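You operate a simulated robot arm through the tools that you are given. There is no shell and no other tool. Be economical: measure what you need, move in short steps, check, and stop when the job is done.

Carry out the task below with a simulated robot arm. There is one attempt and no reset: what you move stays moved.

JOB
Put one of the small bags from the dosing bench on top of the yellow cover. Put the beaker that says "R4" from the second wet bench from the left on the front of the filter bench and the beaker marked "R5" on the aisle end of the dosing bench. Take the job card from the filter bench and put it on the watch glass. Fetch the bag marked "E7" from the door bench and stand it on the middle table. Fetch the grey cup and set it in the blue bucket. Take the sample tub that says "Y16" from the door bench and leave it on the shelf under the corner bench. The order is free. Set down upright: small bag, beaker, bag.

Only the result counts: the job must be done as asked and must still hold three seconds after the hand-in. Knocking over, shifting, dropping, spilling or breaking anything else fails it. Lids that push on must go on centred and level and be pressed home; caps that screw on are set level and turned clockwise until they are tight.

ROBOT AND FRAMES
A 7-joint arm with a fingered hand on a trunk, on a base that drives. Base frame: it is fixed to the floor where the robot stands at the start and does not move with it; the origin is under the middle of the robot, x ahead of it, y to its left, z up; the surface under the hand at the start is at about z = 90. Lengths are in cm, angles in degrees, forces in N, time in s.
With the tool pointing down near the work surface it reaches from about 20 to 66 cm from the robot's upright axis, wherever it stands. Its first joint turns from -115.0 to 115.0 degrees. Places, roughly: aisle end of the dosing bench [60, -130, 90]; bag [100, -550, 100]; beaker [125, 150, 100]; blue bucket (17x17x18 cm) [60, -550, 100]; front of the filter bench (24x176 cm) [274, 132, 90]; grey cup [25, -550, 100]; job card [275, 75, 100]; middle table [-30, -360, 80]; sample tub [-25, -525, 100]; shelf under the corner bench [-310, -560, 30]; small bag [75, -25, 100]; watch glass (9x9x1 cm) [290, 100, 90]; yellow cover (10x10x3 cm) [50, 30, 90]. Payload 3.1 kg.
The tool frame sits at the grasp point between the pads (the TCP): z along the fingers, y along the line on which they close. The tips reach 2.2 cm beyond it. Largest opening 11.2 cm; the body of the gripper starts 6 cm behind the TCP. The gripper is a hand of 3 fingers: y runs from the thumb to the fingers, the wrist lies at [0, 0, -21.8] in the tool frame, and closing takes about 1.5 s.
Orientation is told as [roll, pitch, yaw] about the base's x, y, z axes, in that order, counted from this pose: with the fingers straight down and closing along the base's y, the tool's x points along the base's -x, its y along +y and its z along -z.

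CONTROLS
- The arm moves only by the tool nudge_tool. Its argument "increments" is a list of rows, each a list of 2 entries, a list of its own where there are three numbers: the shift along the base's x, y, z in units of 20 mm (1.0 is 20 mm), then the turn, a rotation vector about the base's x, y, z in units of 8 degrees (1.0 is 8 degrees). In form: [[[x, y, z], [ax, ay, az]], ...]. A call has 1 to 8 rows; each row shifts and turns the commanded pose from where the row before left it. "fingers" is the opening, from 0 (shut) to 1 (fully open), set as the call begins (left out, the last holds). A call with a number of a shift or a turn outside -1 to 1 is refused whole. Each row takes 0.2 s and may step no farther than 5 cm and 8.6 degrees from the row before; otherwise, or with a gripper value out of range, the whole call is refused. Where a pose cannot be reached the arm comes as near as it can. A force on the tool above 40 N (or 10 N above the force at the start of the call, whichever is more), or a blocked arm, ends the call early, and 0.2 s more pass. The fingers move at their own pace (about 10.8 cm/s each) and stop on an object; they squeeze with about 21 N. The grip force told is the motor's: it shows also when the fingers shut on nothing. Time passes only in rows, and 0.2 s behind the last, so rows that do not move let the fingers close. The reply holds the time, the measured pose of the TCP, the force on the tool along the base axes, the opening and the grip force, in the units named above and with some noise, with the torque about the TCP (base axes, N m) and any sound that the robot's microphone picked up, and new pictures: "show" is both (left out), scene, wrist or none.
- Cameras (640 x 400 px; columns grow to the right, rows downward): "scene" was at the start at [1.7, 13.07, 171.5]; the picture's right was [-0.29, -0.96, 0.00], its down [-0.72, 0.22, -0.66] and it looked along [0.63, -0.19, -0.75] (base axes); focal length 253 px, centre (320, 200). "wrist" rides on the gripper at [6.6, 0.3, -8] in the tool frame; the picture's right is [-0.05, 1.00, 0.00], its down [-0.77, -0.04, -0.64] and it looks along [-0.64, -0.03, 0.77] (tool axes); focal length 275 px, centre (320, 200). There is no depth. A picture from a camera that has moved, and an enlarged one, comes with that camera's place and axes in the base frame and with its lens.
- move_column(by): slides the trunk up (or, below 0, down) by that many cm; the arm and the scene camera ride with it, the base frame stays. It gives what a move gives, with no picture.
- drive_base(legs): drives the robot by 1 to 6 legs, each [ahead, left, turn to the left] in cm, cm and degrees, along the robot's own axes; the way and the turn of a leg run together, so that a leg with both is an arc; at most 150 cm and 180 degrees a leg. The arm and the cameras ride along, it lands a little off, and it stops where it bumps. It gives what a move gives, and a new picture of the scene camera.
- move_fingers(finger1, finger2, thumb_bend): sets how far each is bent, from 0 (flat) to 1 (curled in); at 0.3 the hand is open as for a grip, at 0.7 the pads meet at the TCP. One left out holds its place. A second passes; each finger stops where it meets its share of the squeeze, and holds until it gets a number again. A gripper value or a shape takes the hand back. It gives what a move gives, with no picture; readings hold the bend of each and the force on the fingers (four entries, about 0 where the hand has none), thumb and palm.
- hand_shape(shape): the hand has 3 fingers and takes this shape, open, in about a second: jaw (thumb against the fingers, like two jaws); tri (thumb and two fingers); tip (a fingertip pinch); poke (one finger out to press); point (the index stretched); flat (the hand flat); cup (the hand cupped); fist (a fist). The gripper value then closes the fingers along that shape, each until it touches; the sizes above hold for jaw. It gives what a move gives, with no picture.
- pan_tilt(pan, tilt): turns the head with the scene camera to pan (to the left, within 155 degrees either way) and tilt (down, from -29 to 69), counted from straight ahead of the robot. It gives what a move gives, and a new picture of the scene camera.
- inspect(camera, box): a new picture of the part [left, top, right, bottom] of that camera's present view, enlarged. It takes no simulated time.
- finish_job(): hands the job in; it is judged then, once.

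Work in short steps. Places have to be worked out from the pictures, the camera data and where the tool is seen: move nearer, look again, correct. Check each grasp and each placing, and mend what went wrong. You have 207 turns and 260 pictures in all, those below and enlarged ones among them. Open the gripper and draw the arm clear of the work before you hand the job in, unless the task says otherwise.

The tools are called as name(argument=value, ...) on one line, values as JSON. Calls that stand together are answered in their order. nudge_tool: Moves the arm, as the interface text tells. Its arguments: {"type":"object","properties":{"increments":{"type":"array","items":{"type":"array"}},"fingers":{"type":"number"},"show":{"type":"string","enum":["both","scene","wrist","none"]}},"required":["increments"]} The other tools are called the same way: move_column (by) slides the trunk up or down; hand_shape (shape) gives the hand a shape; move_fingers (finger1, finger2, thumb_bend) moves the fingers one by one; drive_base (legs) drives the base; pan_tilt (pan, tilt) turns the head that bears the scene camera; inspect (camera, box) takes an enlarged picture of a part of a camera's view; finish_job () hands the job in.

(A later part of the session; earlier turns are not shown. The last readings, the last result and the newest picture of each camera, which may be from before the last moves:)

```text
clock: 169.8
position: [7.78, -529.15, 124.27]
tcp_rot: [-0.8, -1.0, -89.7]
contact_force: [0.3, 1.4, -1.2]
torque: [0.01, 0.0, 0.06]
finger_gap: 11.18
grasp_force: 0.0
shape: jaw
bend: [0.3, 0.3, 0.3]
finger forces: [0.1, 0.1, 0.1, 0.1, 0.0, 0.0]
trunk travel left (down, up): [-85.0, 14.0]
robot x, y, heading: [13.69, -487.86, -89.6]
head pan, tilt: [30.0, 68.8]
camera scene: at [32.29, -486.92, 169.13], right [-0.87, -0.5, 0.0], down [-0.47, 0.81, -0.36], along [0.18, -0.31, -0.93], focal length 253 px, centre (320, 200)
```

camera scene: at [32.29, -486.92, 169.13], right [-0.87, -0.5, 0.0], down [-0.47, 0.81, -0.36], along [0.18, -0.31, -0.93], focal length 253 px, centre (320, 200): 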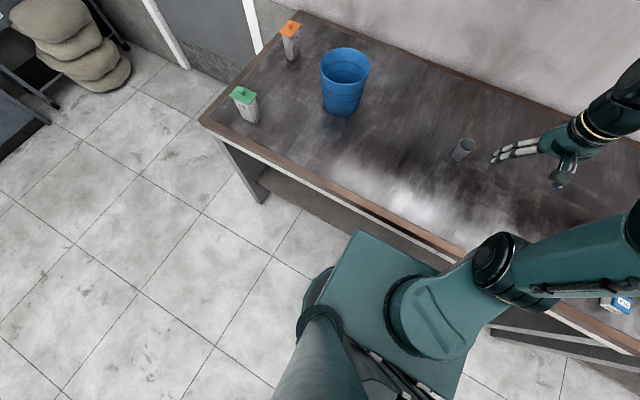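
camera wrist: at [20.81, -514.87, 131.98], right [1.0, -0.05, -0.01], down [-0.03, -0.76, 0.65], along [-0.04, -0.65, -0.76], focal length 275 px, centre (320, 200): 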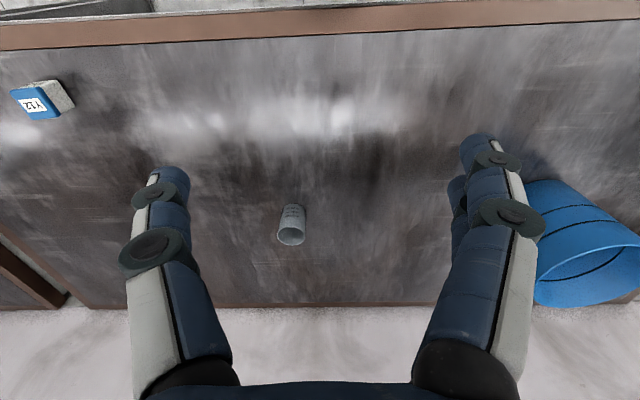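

drive_base(legs=[[1.5, 0, 0]])

nudge_tool(increments=[[[0.5, -1, -0.5], [0.1, 0.1, 0]], [[0.5, -1, -0.5], [0, 0, 0]], [[0.5, -1, -0.5], [0, 0, 0]], [[0.5, -1, -0.5], [0, 0, 0]], [[0.3, -1, -0.5], [0, 0, 0]], [[0, -1, -0.5], [0, 0, 0]]])

```text
clock: 170.6
position: [7.84, -530.7, 124.23]
tcp_rot: [-0.8, -0.8, -89.7]
contact_force: [0.4, 0.2, -0.3]
torque: [0.01, -0.01, -0.03]
finger_gap: 11.2
grasp_force: 0.0
shape: jaw
bend: [0.3, 0.3, 0.3]
finger forces: [0.0, 0.0, 0.1, 0.0, 0.0, 0.0]
trunk travel left (down, up): [-85.0, 14.0]
robot x, y, heading: [13.85, -490.1, -89.7]
head pan, tilt: [30.0, 68.8]
camera scene: at [32.29, -488.49, 169.13], right [-0.87, -0.5, 0.0], down [-0.47, 0.81, -0.36], along [0.18, -0.31, -0.93], focal length 253 px, centre (320, 200)
```

scene: 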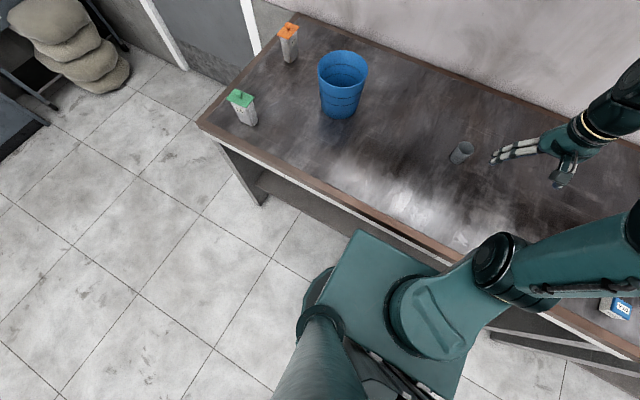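

```text
clock: 172.0
position: [12.21, -543.1, 118.14]
tcp_rot: [-1.6, 0.0, -89.7]
contact_force: [0.8, 0.0, 0.1]
torque: [-0.03, 0.01, 0.01]
finger_gap: 11.22
grasp_force: 0.1
shape: jaw
bend: [0.3, 0.3, 0.3]
finger forces: [0.0, 0.0, 0.1, 0.0, 0.1, 0.1]
trunk travel left (down, up): [-85.0, 14.0]
robot x, y, heading: [13.86, -490.0, -90.2]
head pan, tilt: [30.0, 68.8]
camera scene: at [32.32, -488.86, 169.13], right [-0.87, -0.5, 0.0], down [-0.47, 0.81, -0.36], along [0.18, -0.31, -0.93], focal length 253 px, centre (320, 200)
camera wrist: at [12.64, -536.69, 126.12], right [1.0, -0.04, -0.03], down [-0.01, -0.77, 0.64], along [-0.05, -0.64, -0.77], focal length 275 px, centre (320, 200)
```

scene: 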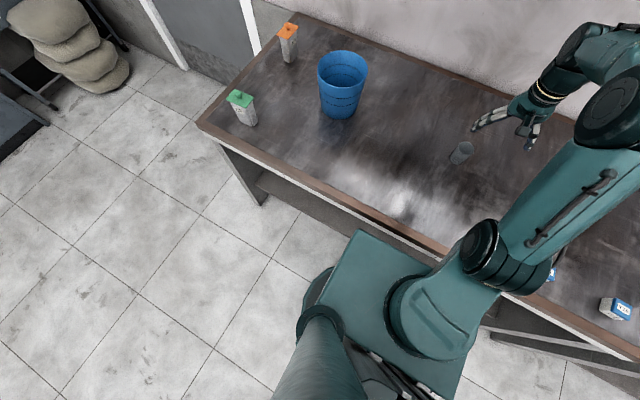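
wrist: 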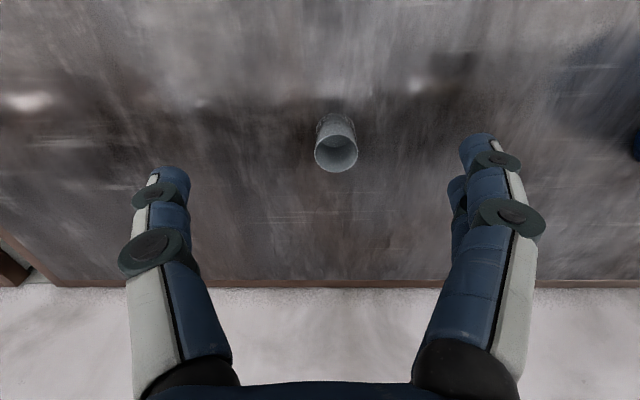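

Cup centre [13.1, -553.5]. I move above it, levelling the hand, then lower to z ≈ 95.

nudge_tool(increments=[[[0.2, -1, 0], [0, -0.1, 0]], [[0.2, -1, 0], [0, -0.1, 0]], [[0, -1, -0.5], [0, 0, 0]], [[0, -1, -0.5], [0, 0, 0]], [[0, -1, -0.5], [0, 0, 0]], [[0, -0.2, -1], [0, 0, 0]], [[0, 0, -1], [0, 0, 0]]], show="wrist")

```text
clock: 173.6
position: [13.16, -553.67, 111.18]
tcp_rot: [0.0, 0.0, -89.7]
contact_force: [0.4, -1.1, -0.3]
torque: [0.0, -0.03, -0.03]
finger_gap: 11.18
grasp_force: 0.0
shape: jaw
bend: [0.3, 0.3, 0.3]
finger forces: [0.0, 0.0, 0.1, 0.0, 0.0, 0.1]
trunk travel left (down, up): [-85.0, 14.0]
robot x, y, heading: [13.94, -489.84, -89.7]
head pan, tilt: [30.0, 68.8]
camera wrist: at [13.34, -546.96, 119.02], right [1.0, -0.04, 0.0], down [-0.03, -0.77, 0.64], along [-0.03, -0.64, -0.77], focal length 275 px, centre (320, 200)
```

wrist: 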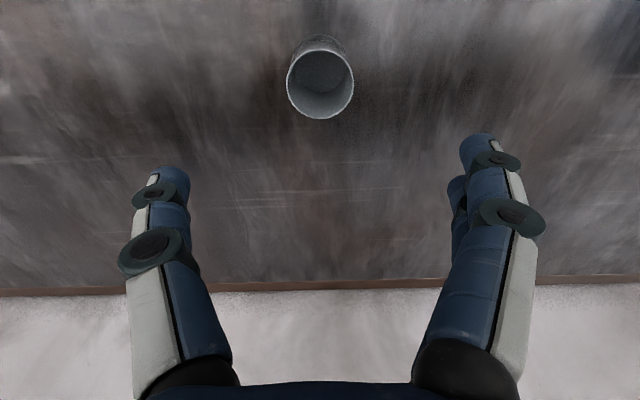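

Aligned. Descend and close.

nudge_tool(increments=[[[0, 0.1, -1], [0, 0, 0]], [[0, 0, -1], [0, 0, 0]], [[0, 0, -1], [0, 0, 0]], [[0, 0, -1], [0, 0, 0]], [[0, 0, -1], [0, 0, 0]], [[0, 0, -1], [0, 0, 0]], [[0, 0, -1], [0, 0, 0]], [[0, 0, -1], [0, 0, 0]]], show="none")

nudge_tool(increments=[[[0, 0, 0], [0, 0, 0]], [[0, 0, 0], [0, 0, 0]], [[0, 0, 0], [0, 0, 0]], [[0, 0, 0], [0, 0, 0]], [[0, 0, 0], [0, 0, 0]], [[0, 0, 0], [0, 0, 0]], [[0, 0, 0], [0, 0, 0]]], fingers=0.3, show="wrist")

```text
clock: 175.4
position: [13.21, -553.44, 95.03]
tcp_rot: [0.0, 0.0, -89.7]
contact_force: [-0.4, 0.7, -0.2]
torque: [0.02, -0.02, 0.0]
finger_gap: 11.19
grasp_force: 0.1
shape: jaw
bend: [0.3, 0.3, 0.3]
finger forces: [0.0, 0.0, 0.0, 0.1, 0.1, 0.0]
trunk travel left (down, up): [-85.0, 14.0]
robot x, y, heading: [13.99, -489.85, -89.9]
head pan, tilt: [30.0, 68.8]
```

```text
clock: 177.0
position: [13.13, -553.35, 95.17]
tcp_rot: [0.1, -0.1, -89.7]
contact_force: [-0.1, -0.1, 0.3]
torque: [0.03, -0.03, -0.02]
finger_gap: 4.14
grasp_force: 21.2
shape: jaw
bend: [0.73, 0.73, 0.7]
finger forces: [10.1, 9.2, 0.1, 0.0, 17.7, 0.0]
trunk travel left (down, up): [-85.0, 14.0]
robot x, y, heading: [14.13, -490.05, -89.8]
head pan, tilt: [30.0, 68.8]
camera wrist: at [13.27, -546.81, 103.03], right [1.0, -0.04, 0.0], down [-0.03, -0.77, 0.64], along [-0.03, -0.64, -0.77], focal length 275 px, centre (320, 200)
```

wrist: 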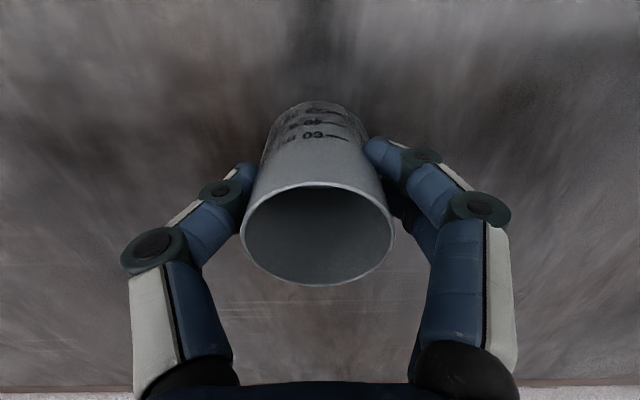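

Cup gripped (4.1 cm). Lift it clear of the bucket height.

nudge_tool(increments=[[[0, 0, 1], [0, 0, 0]], [[0, 0, 1], [0, 0, 0]], [[0, 0, 1], [0, 0, 0]], [[0, 0, 1], [0, 0, 0]], [[0, 0, 1], [0, 0, 0]], [[0, 0, 1], [0, 0, 0]], [[0, 0.2, 1], [0, 0, 0]], [[0, 0.2, 1], [0, 0, 0]]], show="none")

nudge_tool(increments=[[[0, 0.5, 1], [0, 0, 0]], [[0, 0.5, 1], [0, 0, 0]], [[0, 0.5, 1], [0, 0, 0]], [[0, 0.5, 1], [0, 0, 0]], [[0, 0.5, 1], [0, 0, 0]]], show="none")

drive_base(legs=[[0, 48, 0]])

nudge_tool(increments=[[[0, 0, 0], [0, 0, 0]]], show="wrist")

```text
clock: 178.8
position: [13.35, -552.45, 111.36]
tcp_rot: [0.1, -0.2, -89.7]
contact_force: [1.1, -0.3, -1.2]
torque: [0.0, -0.01, 0.02]
finger_gap: 4.13
grasp_force: 20.9
shape: jaw
bend: [0.73, 0.73, 0.7]
finger forces: [10.3, 9.2, 0.0, 0.0, 17.7, 0.1]
trunk travel left (down, up): [-85.0, 14.0]
robot x, y, heading: [14.08, -489.87, -89.7]
head pan, tilt: [30.0, 68.8]
```

```text
clock: 180.0
position: [13.3, -547.26, 121.23]
tcp_rot: [0.0, 0.0, -89.7]
contact_force: [0.5, 0.7, -0.2]
torque: [0.0, 0.02, 0.01]
finger_gap: 4.11
grasp_force: 20.9
shape: jaw
bend: [0.73, 0.73, 0.7]
finger forces: [10.4, 9.3, 0.0, 0.1, 17.7, 0.1]
trunk travel left (down, up): [-85.0, 14.0]
robot x, y, heading: [14.03, -489.94, -89.6]
head pan, tilt: [30.0, 68.8]
```

```text
clock: 182.8
position: [59.85, -547.42, 121.23]
tcp_rot: [0.0, -0.1, -90.2]
contact_force: [0.9, 0.3, -0.8]
torque: [0.0, 0.02, -0.04]
finger_gap: 4.1
grasp_force: 21.4
shape: jaw
bend: [0.73, 0.73, 0.7]
finger forces: [10.3, 9.4, 0.0, 0.0, 17.7, 0.0]
trunk travel left (down, up): [-85.0, 14.0]
robot x, y, heading: [60.72, -490.14, -90.2]
head pan, tilt: [30.0, 68.8]
camera scene: at [79.37, -489.03, 169.13], right [-0.87, -0.49, 0.0], down [-0.46, 0.81, -0.36], along [0.18, -0.32, -0.93], focal length 253 px, centre (320, 200)
```

scene: 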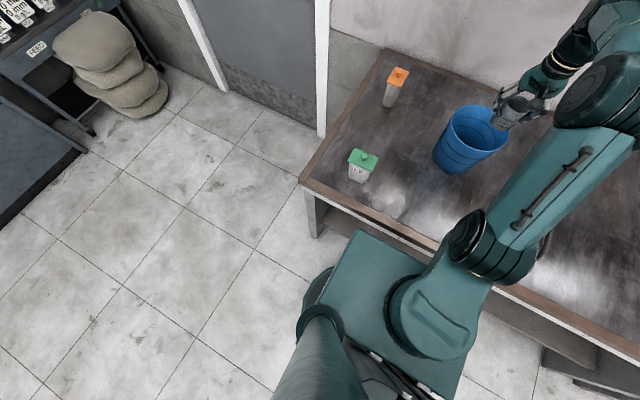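

```text
clock: 183.2
position: [59.76, -547.58, 121.11]
tcp_rot: [0.1, 0.0, -90.3]
contact_force: [0.4, -0.4, 0.2]
torque: [0.01, -0.03, 0.02]
finger_gap: 4.09
grasp_force: 20.8
shape: jaw
bend: [0.73, 0.73, 0.7]
finger forces: [10.3, 9.4, 0.0, 0.1, 17.7, 0.1]
trunk travel left (down, up): [-85.0, 14.0]
robot x, y, heading: [60.85, -490.06, -90.5]
head pan, tilt: [30.0, 68.8]
camera wrist: at [59.96, -540.99, 129.08], right [1.0, -0.05, 0.0], down [-0.04, -0.77, 0.64], along [-0.03, -0.64, -0.77], focal length 275 px, centre (320, 200)
```

wrist: 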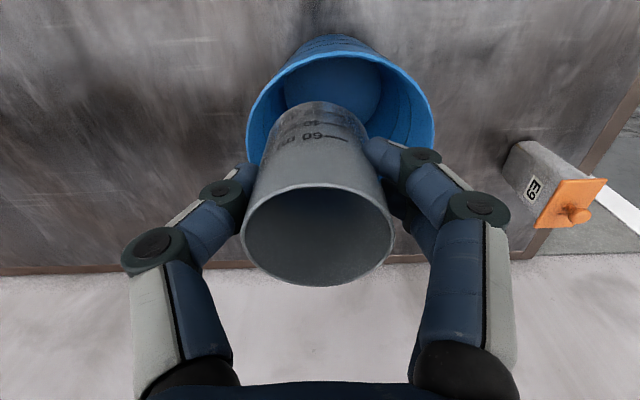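

Bucket centre is about [61.7, -552.7]. I move over it, keeping the cup above the rim, then look again.

nudge_tool(increments=[[[0.5, -0.8, 0], [0, 0, 0]], [[0.4, -0.8, 0], [0, 0, 0]], [[0, -0.8, -1], [0, 0, 0]], [[0, -0.7, -1], [0, 0, 0]]])

inspect(camera="scene", box=[400, 60, 560, 160])

```text
clock: 184.2
position: [61.56, -553.9, 116.96]
tcp_rot: [0.0, 0.0, -90.3]
contact_force: [0.1, -0.4, 0.2]
torque: [0.0, 0.01, 0.0]
finger_gap: 4.11
grasp_force: 21.3
shape: jaw
bend: [0.73, 0.73, 0.7]
finger forces: [10.3, 9.4, 0.0, 0.0, 17.8, 0.0]
trunk travel left (down, up): [-85.0, 14.0]
robot x, y, heading: [60.97, -490.35, -90.6]
head pan, tilt: [30.0, 68.8]
camera scene: at [79.38, -489.16, 169.13], right [-0.87, -0.49, 0.0], down [-0.46, 0.81, -0.36], along [0.18, -0.31, -0.93], focal length 253 px, centre (320, 200)
camera wrist: at [61.85, -547.3, 124.95], right [1.0, -0.05, 0.0], down [-0.04, -0.77, 0.64], along [-0.03, -0.64, -0.77], focal length 275 px, centre (320, 200)
```

scene: 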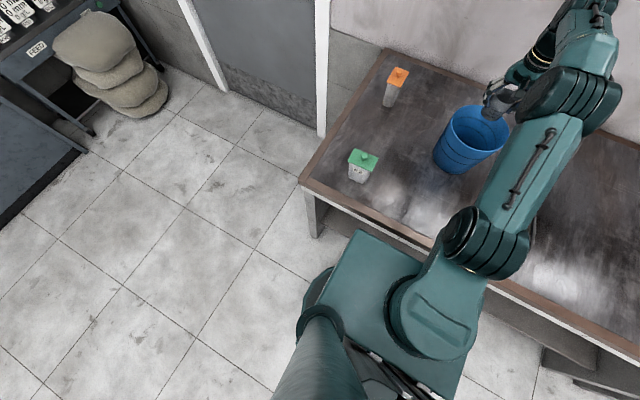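
wrist: 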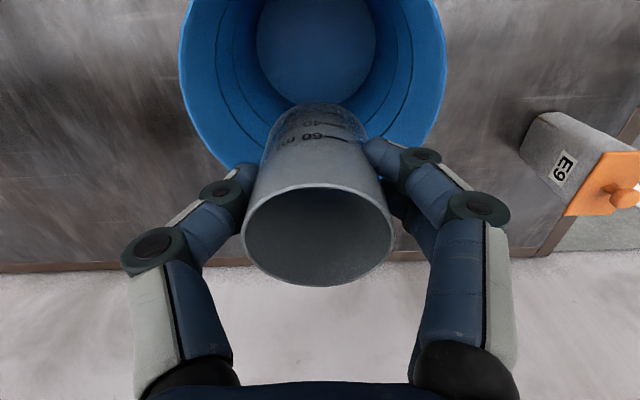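

```text
4.00 times, centred on (480, 110) of scene
camera zoom: at [79.38, -489.16, 169.13], right [-0.87, -0.49, 0.0], down [-0.46, 0.81, -0.36], along [0.18, -0.31, -0.93], focal length 1010 px, centre (-320, 560)
```

zoom: 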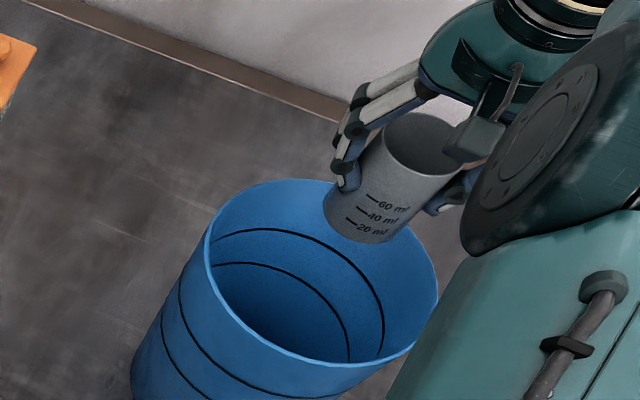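

Bucket centre ≈ [61.1, -553.7]. To keep the camera clear of the rim I shift 1 cm towards the wall, then lower halfway.

nudge_tool(increments=[[[-0.2, -0.5, 0], [0, 0, 0]], [[0, 0, -1], [0, 0, 0]], [[0, 0, -1], [0, 0, 0]], [[0, 0, -1], [0, 0, 0]], [[0, 0, -1], [0, 0, 0]], [[0, 0, -1], [0, 0, 0]], [[0, 0, -1], [0, 0, 0]]])

inspect(camera="scene", box=[400, 60, 560, 160])

```text
clock: 185.8
position: [61.21, -554.78, 105.15]
tcp_rot: [0.0, -0.1, -90.2]
contact_force: [-0.2, 0.0, -0.1]
torque: [-0.03, 0.0, -0.02]
finger_gap: 4.11
grasp_force: 20.8
shape: jaw
bend: [0.73, 0.73, 0.7]
finger forces: [10.2, 9.5, 0.1, 0.0, 17.7, 0.1]
trunk travel left (down, up): [-85.0, 14.0]
robot x, y, heading: [61.21, -489.95, -90.4]
head pan, tilt: [30.0, 68.8]
camera scene: at [79.37, -489.07, 169.14], right [-0.87, -0.49, 0.0], down [-0.46, 0.81, -0.36], along [0.18, -0.31, -0.93], focal length 253 px, centre (320, 200)
camera wrist: at [61.42, -548.29, 113.05], right [1.0, -0.05, 0.0], down [-0.04, -0.77, 0.64], along [-0.03, -0.64, -0.77], focal length 275 px, centre (320, 200)
```

scene: 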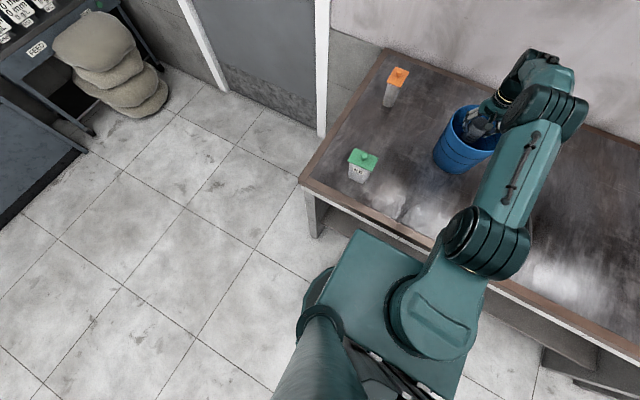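
wrist: 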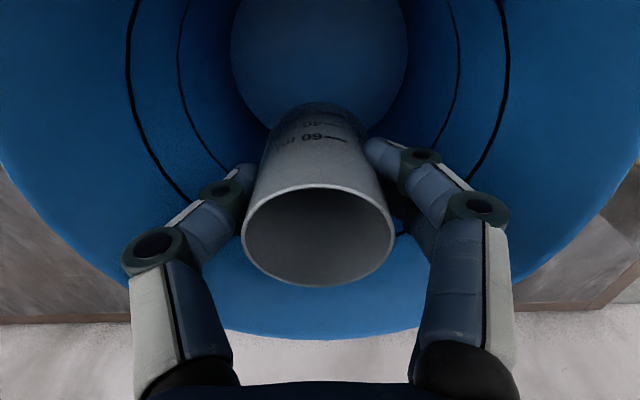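

```text
4.00 times, centred on (480, 110) of scene
camera zoom: at [79.37, -489.07, 169.14], right [-0.87, -0.49, 0.0], down [-0.46, 0.81, -0.36], along [0.18, -0.31, -0.93], focal length 1010 px, centre (-320, 560)
```

zoom: 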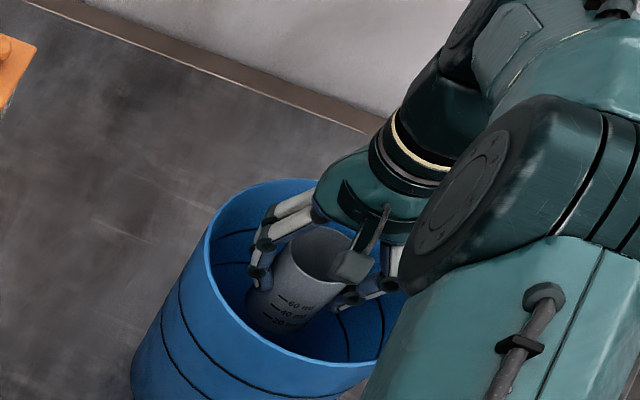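

The hand is inside with clearance. I continue down in small steps, watching forces.

nudge_tool(increments=[[[0, 0, -0.5], [0, 0, 0]], [[0, 0, -0.5], [0, 0, 0]], [[0, 0, -0.5], [0, 0, 0]], [[0, 0, -0.5], [0, 0, 0]], [[0, 0, -0.5], [0, 0, 0]], [[0, 0, -0.5], [0, 0, 0]]])

inspect(camera="scene", box=[400, 60, 560, 160])

```text
clock: 187.2
position: [61.15, -554.81, 99.0]
tcp_rot: [0.0, 0.0, -90.2]
contact_force: [0.2, -0.1, 0.6]
torque: [0.01, 0.01, 0.0]
finger_gap: 4.1
grasp_force: 21.5
shape: jaw
bend: [0.73, 0.73, 0.7]
finger forces: [10.3, 9.6, 0.0, 0.1, 17.7, 0.0]
trunk travel left (down, up): [-85.0, 14.0]
robot x, y, heading: [61.25, -489.94, -90.5]
head pan, tilt: [30.0, 68.8]
camera scene: at [79.38, -489.05, 169.13], right [-0.87, -0.49, 0.0], down [-0.46, 0.81, -0.36], along [0.18, -0.31, -0.93], focal length 253 px, centre (320, 200)
camera wrist: at [61.37, -548.22, 107.02], right [1.0, -0.05, 0.0], down [-0.04, -0.77, 0.64], along [-0.03, -0.64, -0.77], focal length 275 px, centre (320, 200)
```

scene: 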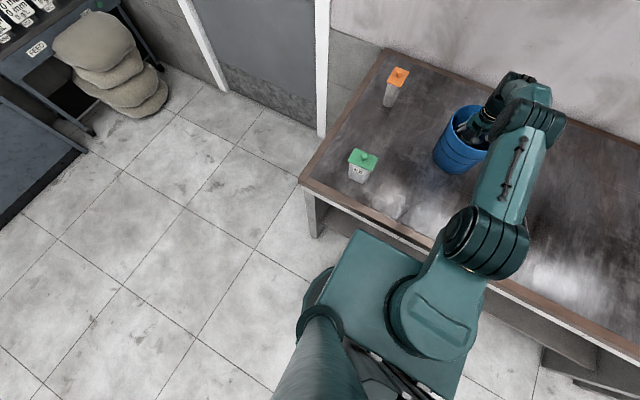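
wrist: 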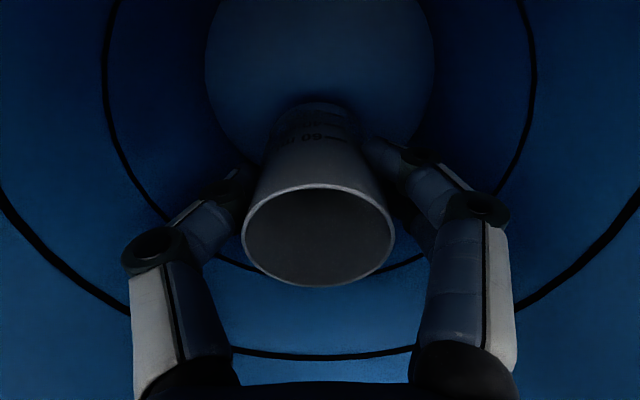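

```text
4.00 times, centred on (480, 110) of scene
camera zoom: at [79.38, -489.05, 169.13], right [-0.87, -0.49, 0.0], down [-0.46, 0.81, -0.36], along [0.18, -0.31, -0.93], focal length 1010 px, centre (-320, 560)
```

zoom: 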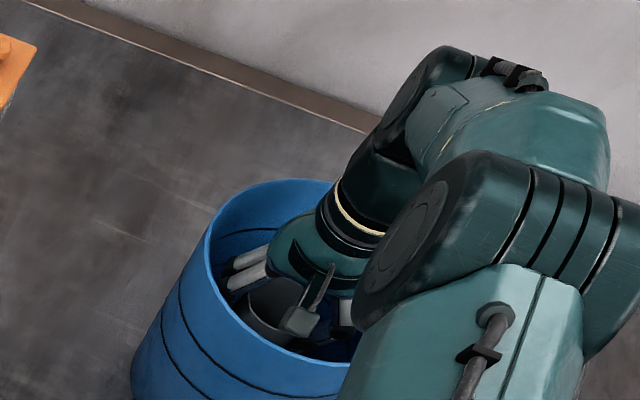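

No contact yet. A few millimetres more at a time until the cup touches the bottom.

nudge_tool(increments=[[[0, 0, -0.3], [0, 0, 0]], [[0, 0, -0.3], [0, 0, 0]], [[0, 0, -0.2], [0, 0, 0]], [[0, 0, -0.15], [0, 0, 0]], [[0, 0, -0.15], [0, 0, 0]]], show="none")

```text
clock: 188.4
position: [61.26, -554.72, 96.99]
tcp_rot: [0.0, -0.2, -90.2]
contact_force: [0.6, -0.6, 0.3]
torque: [-0.02, 0.0, -0.02]
finger_gap: 4.11
grasp_force: 21.0
shape: jaw
bend: [0.73, 0.73, 0.7]
finger forces: [10.4, 9.6, 0.0, 0.0, 17.8, 0.1]
trunk travel left (down, up): [-85.0, 14.0]
robot x, y, heading: [60.98, -490.1, -90.4]
head pan, tilt: [30.0, 68.8]
```

nudge_tool(increments=[[[0, 0, -0.15], [0, 0, 0]], [[0, 0, -0.15], [0, 0, 0]], [[0, 0, -0.1], [0, 0, 0]], [[0, 0, 0], [0, 0, 0]]], show="none")

```text
clock: 189.4
position: [61.38, -554.72, 96.08]
tcp_rot: [0.0, -0.2, -90.3]
contact_force: [-0.3, 0.0, 0.2]
torque: [0.0, 0.02, 0.02]
finger_gap: 4.05
grasp_force: 21.1
shape: jaw
bend: [0.73, 0.73, 0.7]
finger forces: [10.3, 9.6, 0.1, 0.0, 17.7, 0.0]
trunk travel left (down, up): [-85.0, 14.0]
robot x, y, heading: [60.86, -490.14, -90.4]
head pan, tilt: [30.0, 68.8]
```

nudge_tool(increments=[[[0, 0, -0.1], [0, 0, 0]], [[0, 0, -0.1], [0, 0, 0]], [[0, 0, -0.1], [0, 0, 0]], [[0, 0, 0], [0, 0, 0]]], show="none")

```text
clock: 190.4
position: [61.21, -554.77, 95.6]
tcp_rot: [-0.1, -0.1, -90.2]
contact_force: [-0.7, 0.1, -0.3]
torque: [-0.02, 0.0, 0.01]
finger_gap: 4.08
grasp_force: 20.9
shape: jaw
bend: [0.73, 0.73, 0.7]
finger forces: [10.3, 9.6, 0.1, 0.1, 17.7, 0.1]
trunk travel left (down, up): [-85.0, 14.0]
robot x, y, heading: [61.01, -489.91, -90.1]
head pan, tilt: [30.0, 68.8]
```

Within 5 mm of the bucket floor; release with a partial opening and check.

nudge_tool(increments=[[[0, 0, 0], [0, 0, 0]], [[0, 0, 0], [0, 0, 0]], [[0, 0, 0], [0, 0, 0]], [[0, 0, 0], [0, 0, 0]], [[0, 0, 0], [0, 0, 0]], [[0, 0, 0.5], [0, 0, 0]], [[0, 0, 0.5], [0, 0, 0]], [[0, 0, 0.5], [0, 0, 0]]], fingers=0.6, show="wrist")

```text
clock: 192.2
position: [61.1, -554.78, 98.48]
tcp_rot: [0.1, 0.0, -90.3]
contact_force: [-1.6, 0.8, 1.2]
torque: [-0.01, -0.01, 0.02]
finger_gap: 6.67
grasp_force: 0.1
shape: jaw
bend: [0.71, 0.71, 0.71]
finger forces: [0.0, 0.0, 0.0, 0.0, 0.0, 0.0]
trunk travel left (down, up): [-85.0, 14.0]
robot x, y, heading: [61.27, -489.99, -90.3]
head pan, tilt: [30.0, 68.8]
camera wrist: at [61.38, -548.25, 106.41], right [1.0, -0.05, 0.0], down [-0.04, -0.77, 0.64], along [-0.03, -0.64, -0.77], focal length 275 px, centre (320, 200)
```

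wrist: 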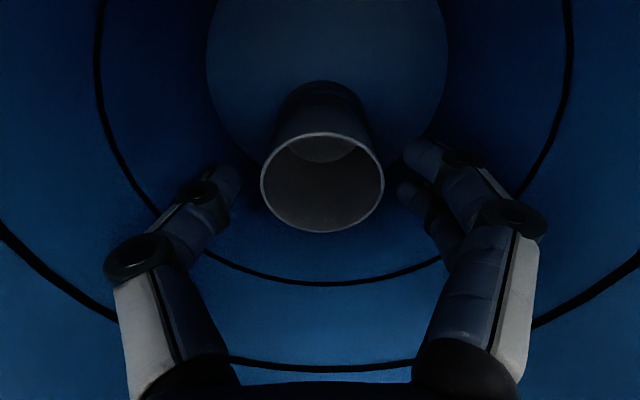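

Cup released upright in the bucket. I rise out.

nudge_tool(increments=[[[0, 0, 0.8], [0, 0, 0]], [[0, 0, 1], [0, 0, 0]], [[0, 0, 1], [0, 0, 0]], [[0, 0, 1], [0, 0, 0]], [[0, 0, 1], [0, 0, 0]], [[0, 0, 1], [0, 0, 0]], [[0, 0.2, 1], [0, 0, 0]], [[0, 0.2, 1], [0, 0, 0]]], show="none")

nudge_tool(increments=[[[0, 0.5, 1], [0, 0, 0]], [[0, 1, 1], [0, 0, 0]], [[0, 1, 1], [0, 0, 0]], [[0, 1, 1], [0, 0, 0]], [[0, 1, 1], [0, 0, 0]], [[0, 1, 0], [0, 0, 0]], [[0, 1, 0], [0, 0, 0]], [[0, 1, 0], [0, 0, 0]]], fingers=1)

```text
clock: 194.0
position: [61.21, -554.0, 114.28]
tcp_rot: [0.0, -0.2, -90.2]
contact_force: [-0.2, -0.4, -0.5]
torque: [0.0, 0.04, 0.0]
finger_gap: 6.68
grasp_force: 0.1
shape: jaw
bend: [0.71, 0.71, 0.71]
finger forces: [0.0, 0.0, 0.1, 0.0, 0.1, 0.0]
trunk travel left (down, up): [-85.0, 14.0]
robot x, y, heading: [60.77, -490.1, -90.1]
head pan, tilt: [30.0, 68.8]
```

```text
clock: 195.8
position: [61.1, -538.98, 124.25]
tcp_rot: [-0.1, -0.1, -90.3]
contact_force: [0.4, -0.4, 0.0]
torque: [0.02, 0.0, 0.0]
finger_gap: 11.2
grasp_force: 0.0
shape: jaw
bend: [0.3, 0.3, 0.3]
finger forces: [0.1, 0.1, 0.0, 0.0, 0.0, 0.0]
trunk travel left (down, up): [-85.0, 14.0]
robot x, y, heading: [61.17, -489.6, -90.7]
head pan, tilt: [30.0, 68.8]
camera scene: at [79.35, -488.9, 169.13], right [-0.87, -0.49, 0.0], down [-0.46, 0.81, -0.36], along [0.18, -0.32, -0.93], focal length 253 px, centre (320, 200)
camera wrist: at [61.32, -532.32, 132.21], right [1.0, -0.05, 0.0], down [-0.04, -0.77, 0.64], along [-0.03, -0.64, -0.77], focal length 275 px, centre (320, 200)
```

scene: 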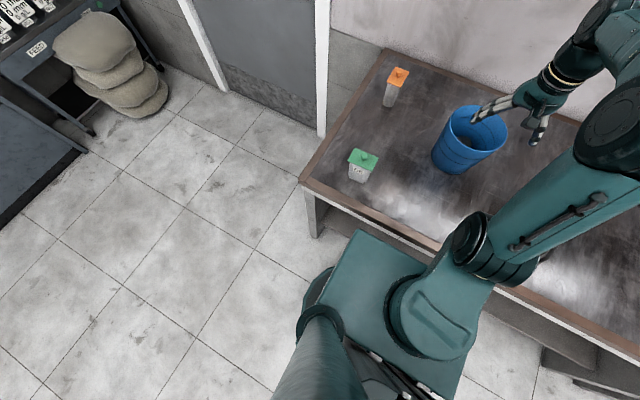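
wrist: 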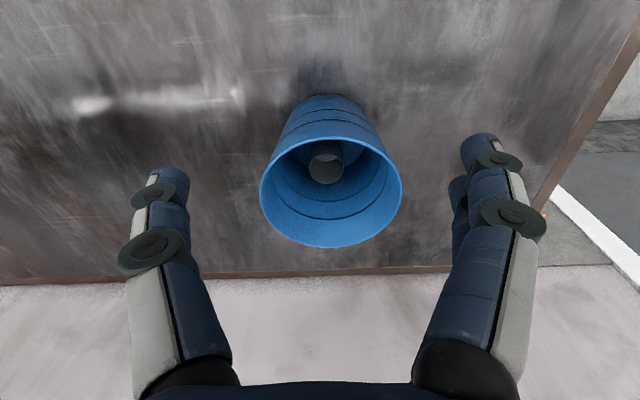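

Cup sits in the bucket. Next the tubs: drive right to x ≈ -30.

drive_base(legs=[[-5, 0, 0.5], [0, -88, 0]])

nudge_tool(increments=[[[0, 0.5, 0], [0, 0, 0]]], show="wrist")

```text
clock: 200.9
position: [-24.7, -533.96, 124.22]
tcp_rot: [0.0, 0.0, -89.9]
contact_force: [0.4, 0.2, 0.7]
torque: [0.0, 0.03, -0.01]
finger_gap: 11.18
grasp_force: 0.0
shape: jaw
bend: [0.3, 0.3, 0.3]
finger forces: [0.0, 0.1, 0.0, 0.1, 0.0, 0.1]
trunk travel left (down, up): [-85.0, 14.0]
robot x, y, heading: [-24.83, -484.87, -90.2]
head pan, tilt: [30.0, 68.8]
camera scene: at [-6.66, -483.9, 169.13], right [-0.87, -0.5, 0.0], down [-0.46, 0.81, -0.36], along [0.18, -0.31, -0.93], focal length 253 px, centre (320, 200)
```

scene: 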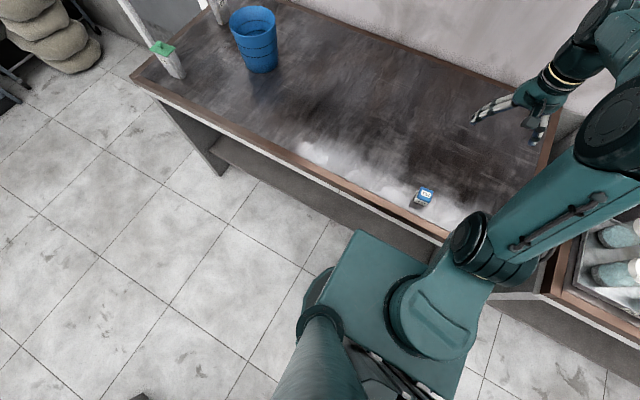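

```text
clock: 201.3
position: [-24.49, -532.8, 124.18]
tcp_rot: [-0.2, -0.1, -89.9]
contact_force: [-0.5, -0.2, 0.1]
torque: [-0.04, 0.03, 0.02]
finger_gap: 11.2
grasp_force: 0.1
shape: jaw
bend: [0.3, 0.3, 0.3]
finger forces: [0.0, 0.1, 0.0, 0.0, 0.0, 0.0]
trunk travel left (down, up): [-85.0, 14.0]
robot x, y, heading: [-24.82, -484.89, -90.2]
head pan, tilt: [30.0, 68.8]
camera wrist: at [-24.39, -526.39, 132.19], right [1.0, -0.05, 0.0], down [-0.03, -0.77, 0.64], along [-0.03, -0.64, -0.77], focal length 275 px, centre (320, 200)
```

wrist: 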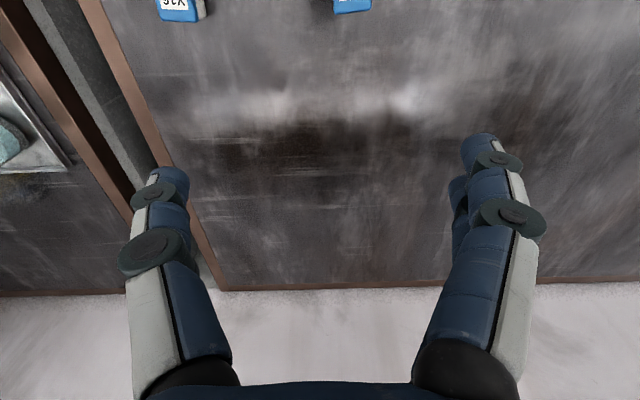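

Tubs are at the picture's top; I draw the hand back to see their labels.

nudge_tool(increments=[[[-0.3, 1, 0], [0, 0, 0]], [[-0.3, 1, 0], [0, 0, 0]], [[-0.3, 1, 0], [0, 0, 0]], [[-0.3, 1, 0], [0, 0, 0]], [[0, 1, 0], [0, 0, 0]]], show="wrist")

inspect(camera="wrist", box=[120, 0, 440, 200])

```text
clock: 202.5
position: [-27.14, -522.88, 124.22]
tcp_rot: [0.1, -0.1, -90.0]
contact_force: [0.1, -0.6, -0.4]
torque: [-0.04, -0.02, -0.03]
finger_gap: 11.2
grasp_force: 0.1
shape: jaw
bend: [0.3, 0.3, 0.3]
finger forces: [0.0, 0.0, 0.0, 0.2, 0.0, 0.0]
trunk travel left (down, up): [-85.0, 14.0]
robot x, y, heading: [-25.49, -484.92, -90.2]
head pan, tilt: [30.0, 68.8]
camera wrist: at [-26.91, -516.29, 132.24], right [1.0, -0.05, 0.0], down [-0.03, -0.77, 0.64], along [-0.03, -0.64, -0.77], focal length 275 px, centre (320, 200)
```

wrist: 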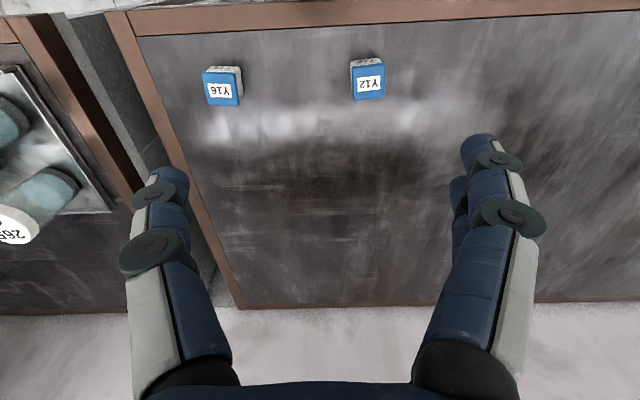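

```text
2.00 times, centred on (280, 100) of wrist
camera zoom: at [-26.91, -516.29, 132.24], right [1.0, -0.05, 0.0], down [-0.03, -0.77, 0.64], along [-0.03, -0.64, -0.77], focal length 551 px, centre (400, 400)
```

zoom: 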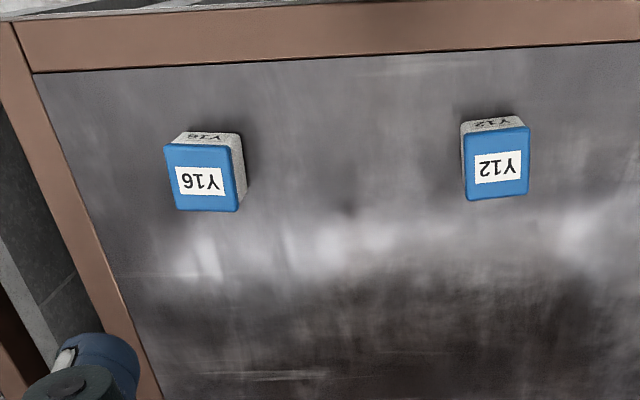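

Y16 is the left tub, lid centre ≈ [-40.6, -527.7]. I move over it and lower partly.

nudge_tool(increments=[[[-1, -0.4, -1], [0, 0, 0]], [[-1, -0.4, -1], [0, 0, 0]], [[-1, -0.4, -1], [0, 0, 0]], [[-1, -0.4, -1], [0, 0, 0]], [[-1, -0.4, -1], [0, 0, 0]], [[-1, -0.4, -1], [0, 0, 0]], [[-0.75, 0, -1], [0, 0, 0]]], show="wrist")

```text
clock: 204.1
position: [-40.73, -527.82, 110.33]
tcp_rot: [-0.1, -0.1, -89.9]
contact_force: [-0.6, 0.3, 0.5]
torque: [0.01, 0.0, 0.03]
finger_gap: 11.2
grasp_force: 0.1
shape: jaw
bend: [0.3, 0.3, 0.3]
finger forces: [0.1, 0.1, 0.1, 0.0, 0.1, 0.1]
trunk travel left (down, up): [-85.0, 14.0]
robot x, y, heading: [-24.86, -485.04, -90.0]
head pan, tilt: [30.0, 68.8]
camera wrist: at [-40.46, -521.24, 118.15], right [1.0, -0.05, 0.0], down [-0.04, -0.77, 0.64], along [-0.03, -0.64, -0.77], focal length 275 px, centre (320, 200)
```

wrist: 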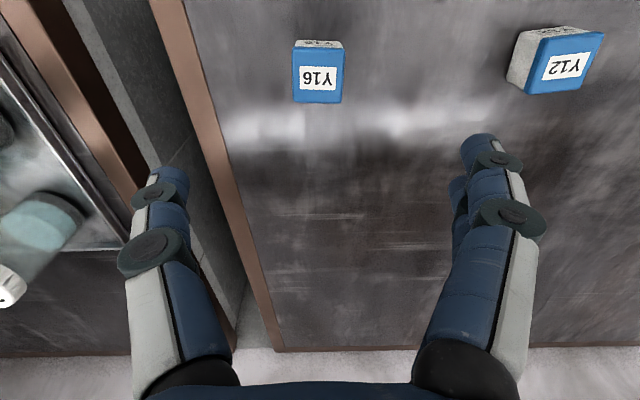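

Aligned. Descend to z ≈ 95 and grasp.

nudge_tool(increments=[[[-0.05, 0, -1], [0, 0, 0]], [[0, 0, -1], [0, 0, 0]], [[0, 0, -1], [0, 0, 0]], [[0, 0, -1], [0, 0, 0]], [[0, 0, -1], [0, 0, 0]], [[0, 0, -1], [0, 0, 0]], [[0, 0, -1], [0, 0, 0]], [[0, 0, -0.65], [0, 0, 0]]], show="none")

nudge_tool(increments=[[[0, 0, 0], [0, 0, 0]], [[0, 0, 0], [0, 0, 0]], [[0, 0, 0], [0, 0, 0]], [[0, 0, 0], [0, 0, 0]], [[0, 0, 0], [0, 0, 0]], [[0, 0, 0], [0, 0, 0]], [[0, 0, 0], [0, 0, 0]]], fingers=0.25, show="wrist")

```text
clock: 205.9
position: [-40.66, -527.85, 95.03]
tcp_rot: [-0.1, 0.0, -89.9]
contact_force: [-0.5, -0.5, -0.4]
torque: [0.01, 0.02, 0.0]
finger_gap: 11.19
grasp_force: 0.0
shape: jaw
bend: [0.3, 0.3, 0.3]
finger forces: [0.0, 0.0, 0.1, 0.1, 0.1, 0.1]
trunk travel left (down, up): [-85.0, 14.0]
robot x, y, heading: [-25.22, -485.08, -90.3]
head pan, tilt: [30.0, 68.8]
```

```text
clock: 207.5
position: [-40.64, -527.88, 95.13]
tcp_rot: [0.0, 0.0, -89.9]
contact_force: [0.7, 0.0, -0.7]
torque: [-0.01, 0.01, 0.01]
finger_gap: 3.6
grasp_force: 21.0
shape: jaw
bend: [0.74, 0.73, 0.7]
finger forces: [9.3, 9.7, 0.0, 0.0, 19.0, 0.0]
trunk travel left (down, up): [-85.0, 14.0]
robot x, y, heading: [-24.64, -484.82, -90.1]
head pan, tilt: [30.0, 68.8]
camera wrist: at [-40.48, -521.3, 103.01], right [1.0, -0.05, 0.0], down [-0.03, -0.77, 0.64], along [-0.03, -0.64, -0.77], focal length 275 px, centre (320, 200)
```

wrist: 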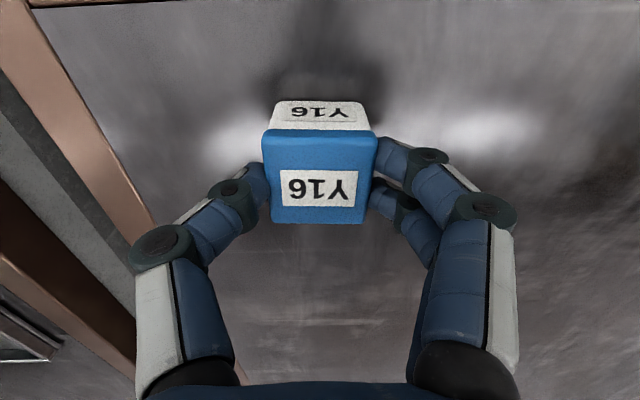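

nudge_tool(increments=[[[0, 0, 1], [0, 0, 0]], [[0, 0, 1], [0, 0, 0]], [[0, 0, 1], [0, 0, 0]], [[0, 0, 1], [0, 0, 0]], [[0, 0.5, 1], [0, 0, 0]], [[0, 0.5, 1], [0, 0, 0]], [[0, 0.5, 1], [0, 0, 0]], [[0, 0.5, 1], [0, 0, 0]]], show="wrist")

pan_tilt(pan=-50, tilt=25)

```text
clock: 209.3
position: [-40.76, -523.77, 111.05]
tcp_rot: [-0.1, -0.1, -89.8]
contact_force: [-0.6, 0.1, -1.8]
torque: [-0.01, -0.01, 0.02]
finger_gap: 3.62
grasp_force: 21.0
shape: jaw
bend: [0.74, 0.73, 0.7]
finger forces: [9.3, 9.7, 0.0, 0.0, 19.0, 0.0]
trunk travel left (down, up): [-85.0, 14.0]
robot x, y, heading: [-25.31, -484.96, -90.0]
head pan, tilt: [30.0, 68.8]
camera wrist: at [-40.5, -517.22, 118.91], right [1.0, -0.05, 0.0], down [-0.03, -0.77, 0.64], along [-0.03, -0.64, -0.77], focal length 275 px, centre (320, 200)
```

wrist: 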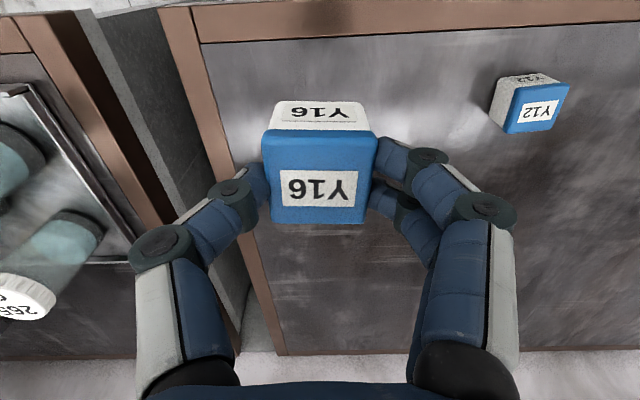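

```text
clock: 210.8
position: [-40.62, -523.98, 111.02]
tcp_rot: [0.0, 0.0, -89.9]
contact_force: [0.7, 0.0, -0.9]
torque: [-0.01, -0.03, -0.02]
finger_gap: 3.61
grasp_force: 21.3
shape: jaw
bend: [0.74, 0.73, 0.7]
finger forces: [9.4, 9.7, 0.0, 0.0, 19.1, 0.0]
trunk travel left (down, up): [-85.0, 14.0]
robot x, y, heading: [-24.96, -484.99, -90.3]
head pan, tilt: [-50.0, 25.0]
camera scene: at [-16.53, -484.97, 175.07], right [-0.64, 0.77, 0.0], down [0.32, 0.27, -0.91], along [-0.7, -0.58, -0.42], focal length 253 px, centre (320, 200)
```

scene: 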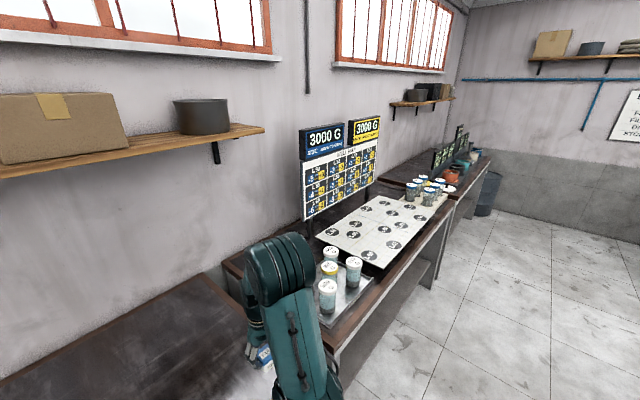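

The whole tub comes up. I back off and drive along the corridor to the corner bench.

nudge_tool(increments=[[[1, 0.5, 1], [0, 0, 0]], [[1, 0.5, 1], [0, 0, 0]], [[1, 0.5, 1], [0, 0, 0]], [[1, 0, 1], [0, 0, 0]], [[1, 0, 1], [0, 0, 0]], [[1, 0, 0], [0, 0, 0]], [[1, 0, 0], [0, 0, 0]]], show="none")

drive_base(legs=[[-30, 0, 0], [0, -145, 0], [0, -90, 0]])

pan_tilt(pan=-35, tilt=35)

```text
clock: 212.4
position: [-26.16, -520.71, 120.77]
tcp_rot: [-0.1, -0.2, -90.0]
contact_force: [0.1, 1.3, -1.2]
torque: [0.01, -0.03, -0.03]
finger_gap: 3.65
grasp_force: 21.5
shape: jaw
bend: [0.74, 0.73, 0.7]
finger forces: [9.2, 9.7, 0.0, 0.1, 19.0, 0.1]
trunk travel left (down, up): [-85.0, 14.0]
robot x, y, heading: [-25.05, -485.14, -90.1]
head pan, tilt: [-50.0, 25.0]
```

```text
clock: 225.9
position: [-270.72, -482.68, 120.87]
tcp_rot: [0.0, 0.0, -93.1]
contact_force: [-0.6, -0.2, -0.5]
torque: [-0.03, -0.03, 0.0]
finger_gap: 3.6
grasp_force: 20.9
shape: jaw
bend: [0.74, 0.73, 0.7]
finger forces: [9.3, 9.7, 0.0, 0.1, 18.9, 0.1]
trunk travel left (down, up): [-85.0, 14.0]
robot x, y, heading: [-267.06, -446.86, -93.2]
head pan, tilt: [-50.0, 25.0]
camera scene: at [-258.84, -447.48, 175.08], right [-0.6, 0.8, 0.0], down [0.34, 0.25, -0.91], along [-0.73, -0.54, -0.42], focal length 253 px, centre (320, 200)
```

scene: 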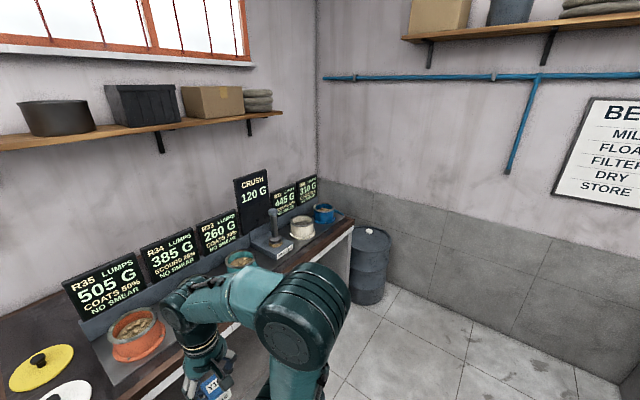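

```text
clock: 226.7
position: [-270.66, -482.63, 120.74]
tcp_rot: [0.0, 0.0, -93.2]
contact_force: [0.6, 0.2, -0.7]
torque: [0.02, 0.0, -0.01]
finger_gap: 3.64
grasp_force: 20.4
shape: jaw
bend: [0.74, 0.73, 0.7]
finger forces: [9.2, 9.7, 0.0, 0.1, 19.0, 0.1]
trunk travel left (down, up): [-85.0, 14.0]
robot x, y, heading: [-267.21, -447.19, -93.5]
head pan, tilt: [-35.0, 35.0]
camera scene: at [-256.92, -448.87, 173.51], right [-0.78, 0.62, 0.0], down [0.36, 0.45, -0.82], along [-0.51, -0.64, -0.57], focal length 253 px, centre (320, 200)
```

scene: 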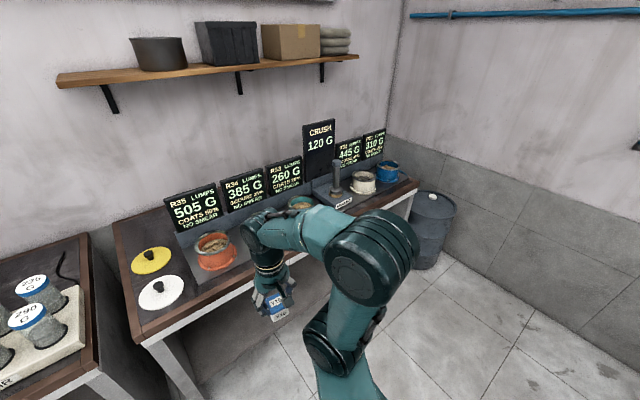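

I centre in front of the corner bench and look at its lower shelf.

drive_base(legs=[[0, 0, 3.3], [20, -43, 0], [-15, 0, 0]])

pan_tilt(pan=25, tilt=50)

```text
clock: 231.0
position: [-311.59, -488.04, 120.76]
tcp_rot: [0.0, 0.0, -89.2]
contact_force: [-0.2, 0.1, -0.9]
torque: [0.03, -0.03, 0.02]
finger_gap: 3.61
grasp_force: 21.3
shape: jaw
bend: [0.74, 0.73, 0.7]
finger forces: [9.3, 9.8, 0.0, 0.1, 19.0, 0.0]
trunk travel left (down, up): [-85.0, 14.0]
robot x, y, heading: [-310.62, -451.9, -89.7]
head pan, tilt: [-35.0, 35.0]
camera scene: at [-300.16, -453.48, 173.5], right [-0.82, 0.57, 0.0], down [0.32, 0.47, -0.82], along [-0.46, -0.68, -0.57], focal length 253 px, centre (320, 200)
```

scene: 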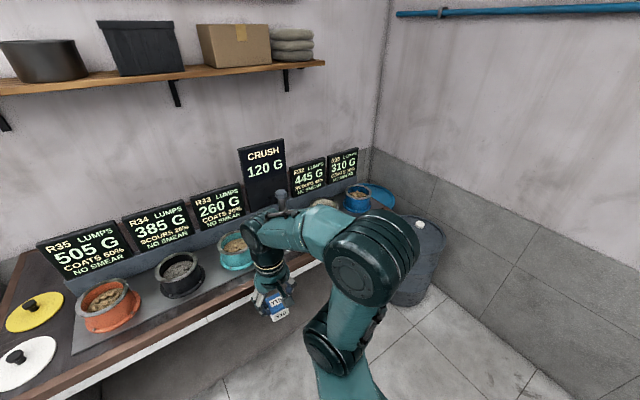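

```text
clock: 232.3
position: [-311.6, -487.83, 120.67]
tcp_rot: [0.0, -0.1, -89.2]
contact_force: [-0.2, -0.8, -0.4]
torque: [0.02, -0.03, -0.01]
finger_gap: 3.62
grasp_force: 20.8
shape: jaw
bend: [0.74, 0.73, 0.7]
finger forces: [9.3, 9.7, 0.0, 0.1, 19.0, 0.0]
trunk travel left (down, up): [-85.0, 14.0]
robot x, y, heading: [-310.83, -452.18, -89.5]
head pan, tilt: [25.0, 50.0]
camera scene: at [-291.88, -453.12, 171.33], right [-0.9, -0.43, 0.0], down [-0.33, 0.69, -0.64], along [0.28, -0.58, -0.77], focal length 253 px, centre (320, 200)
```

scene: 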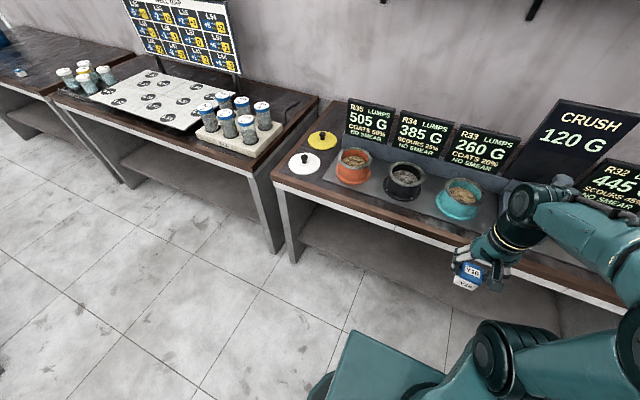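

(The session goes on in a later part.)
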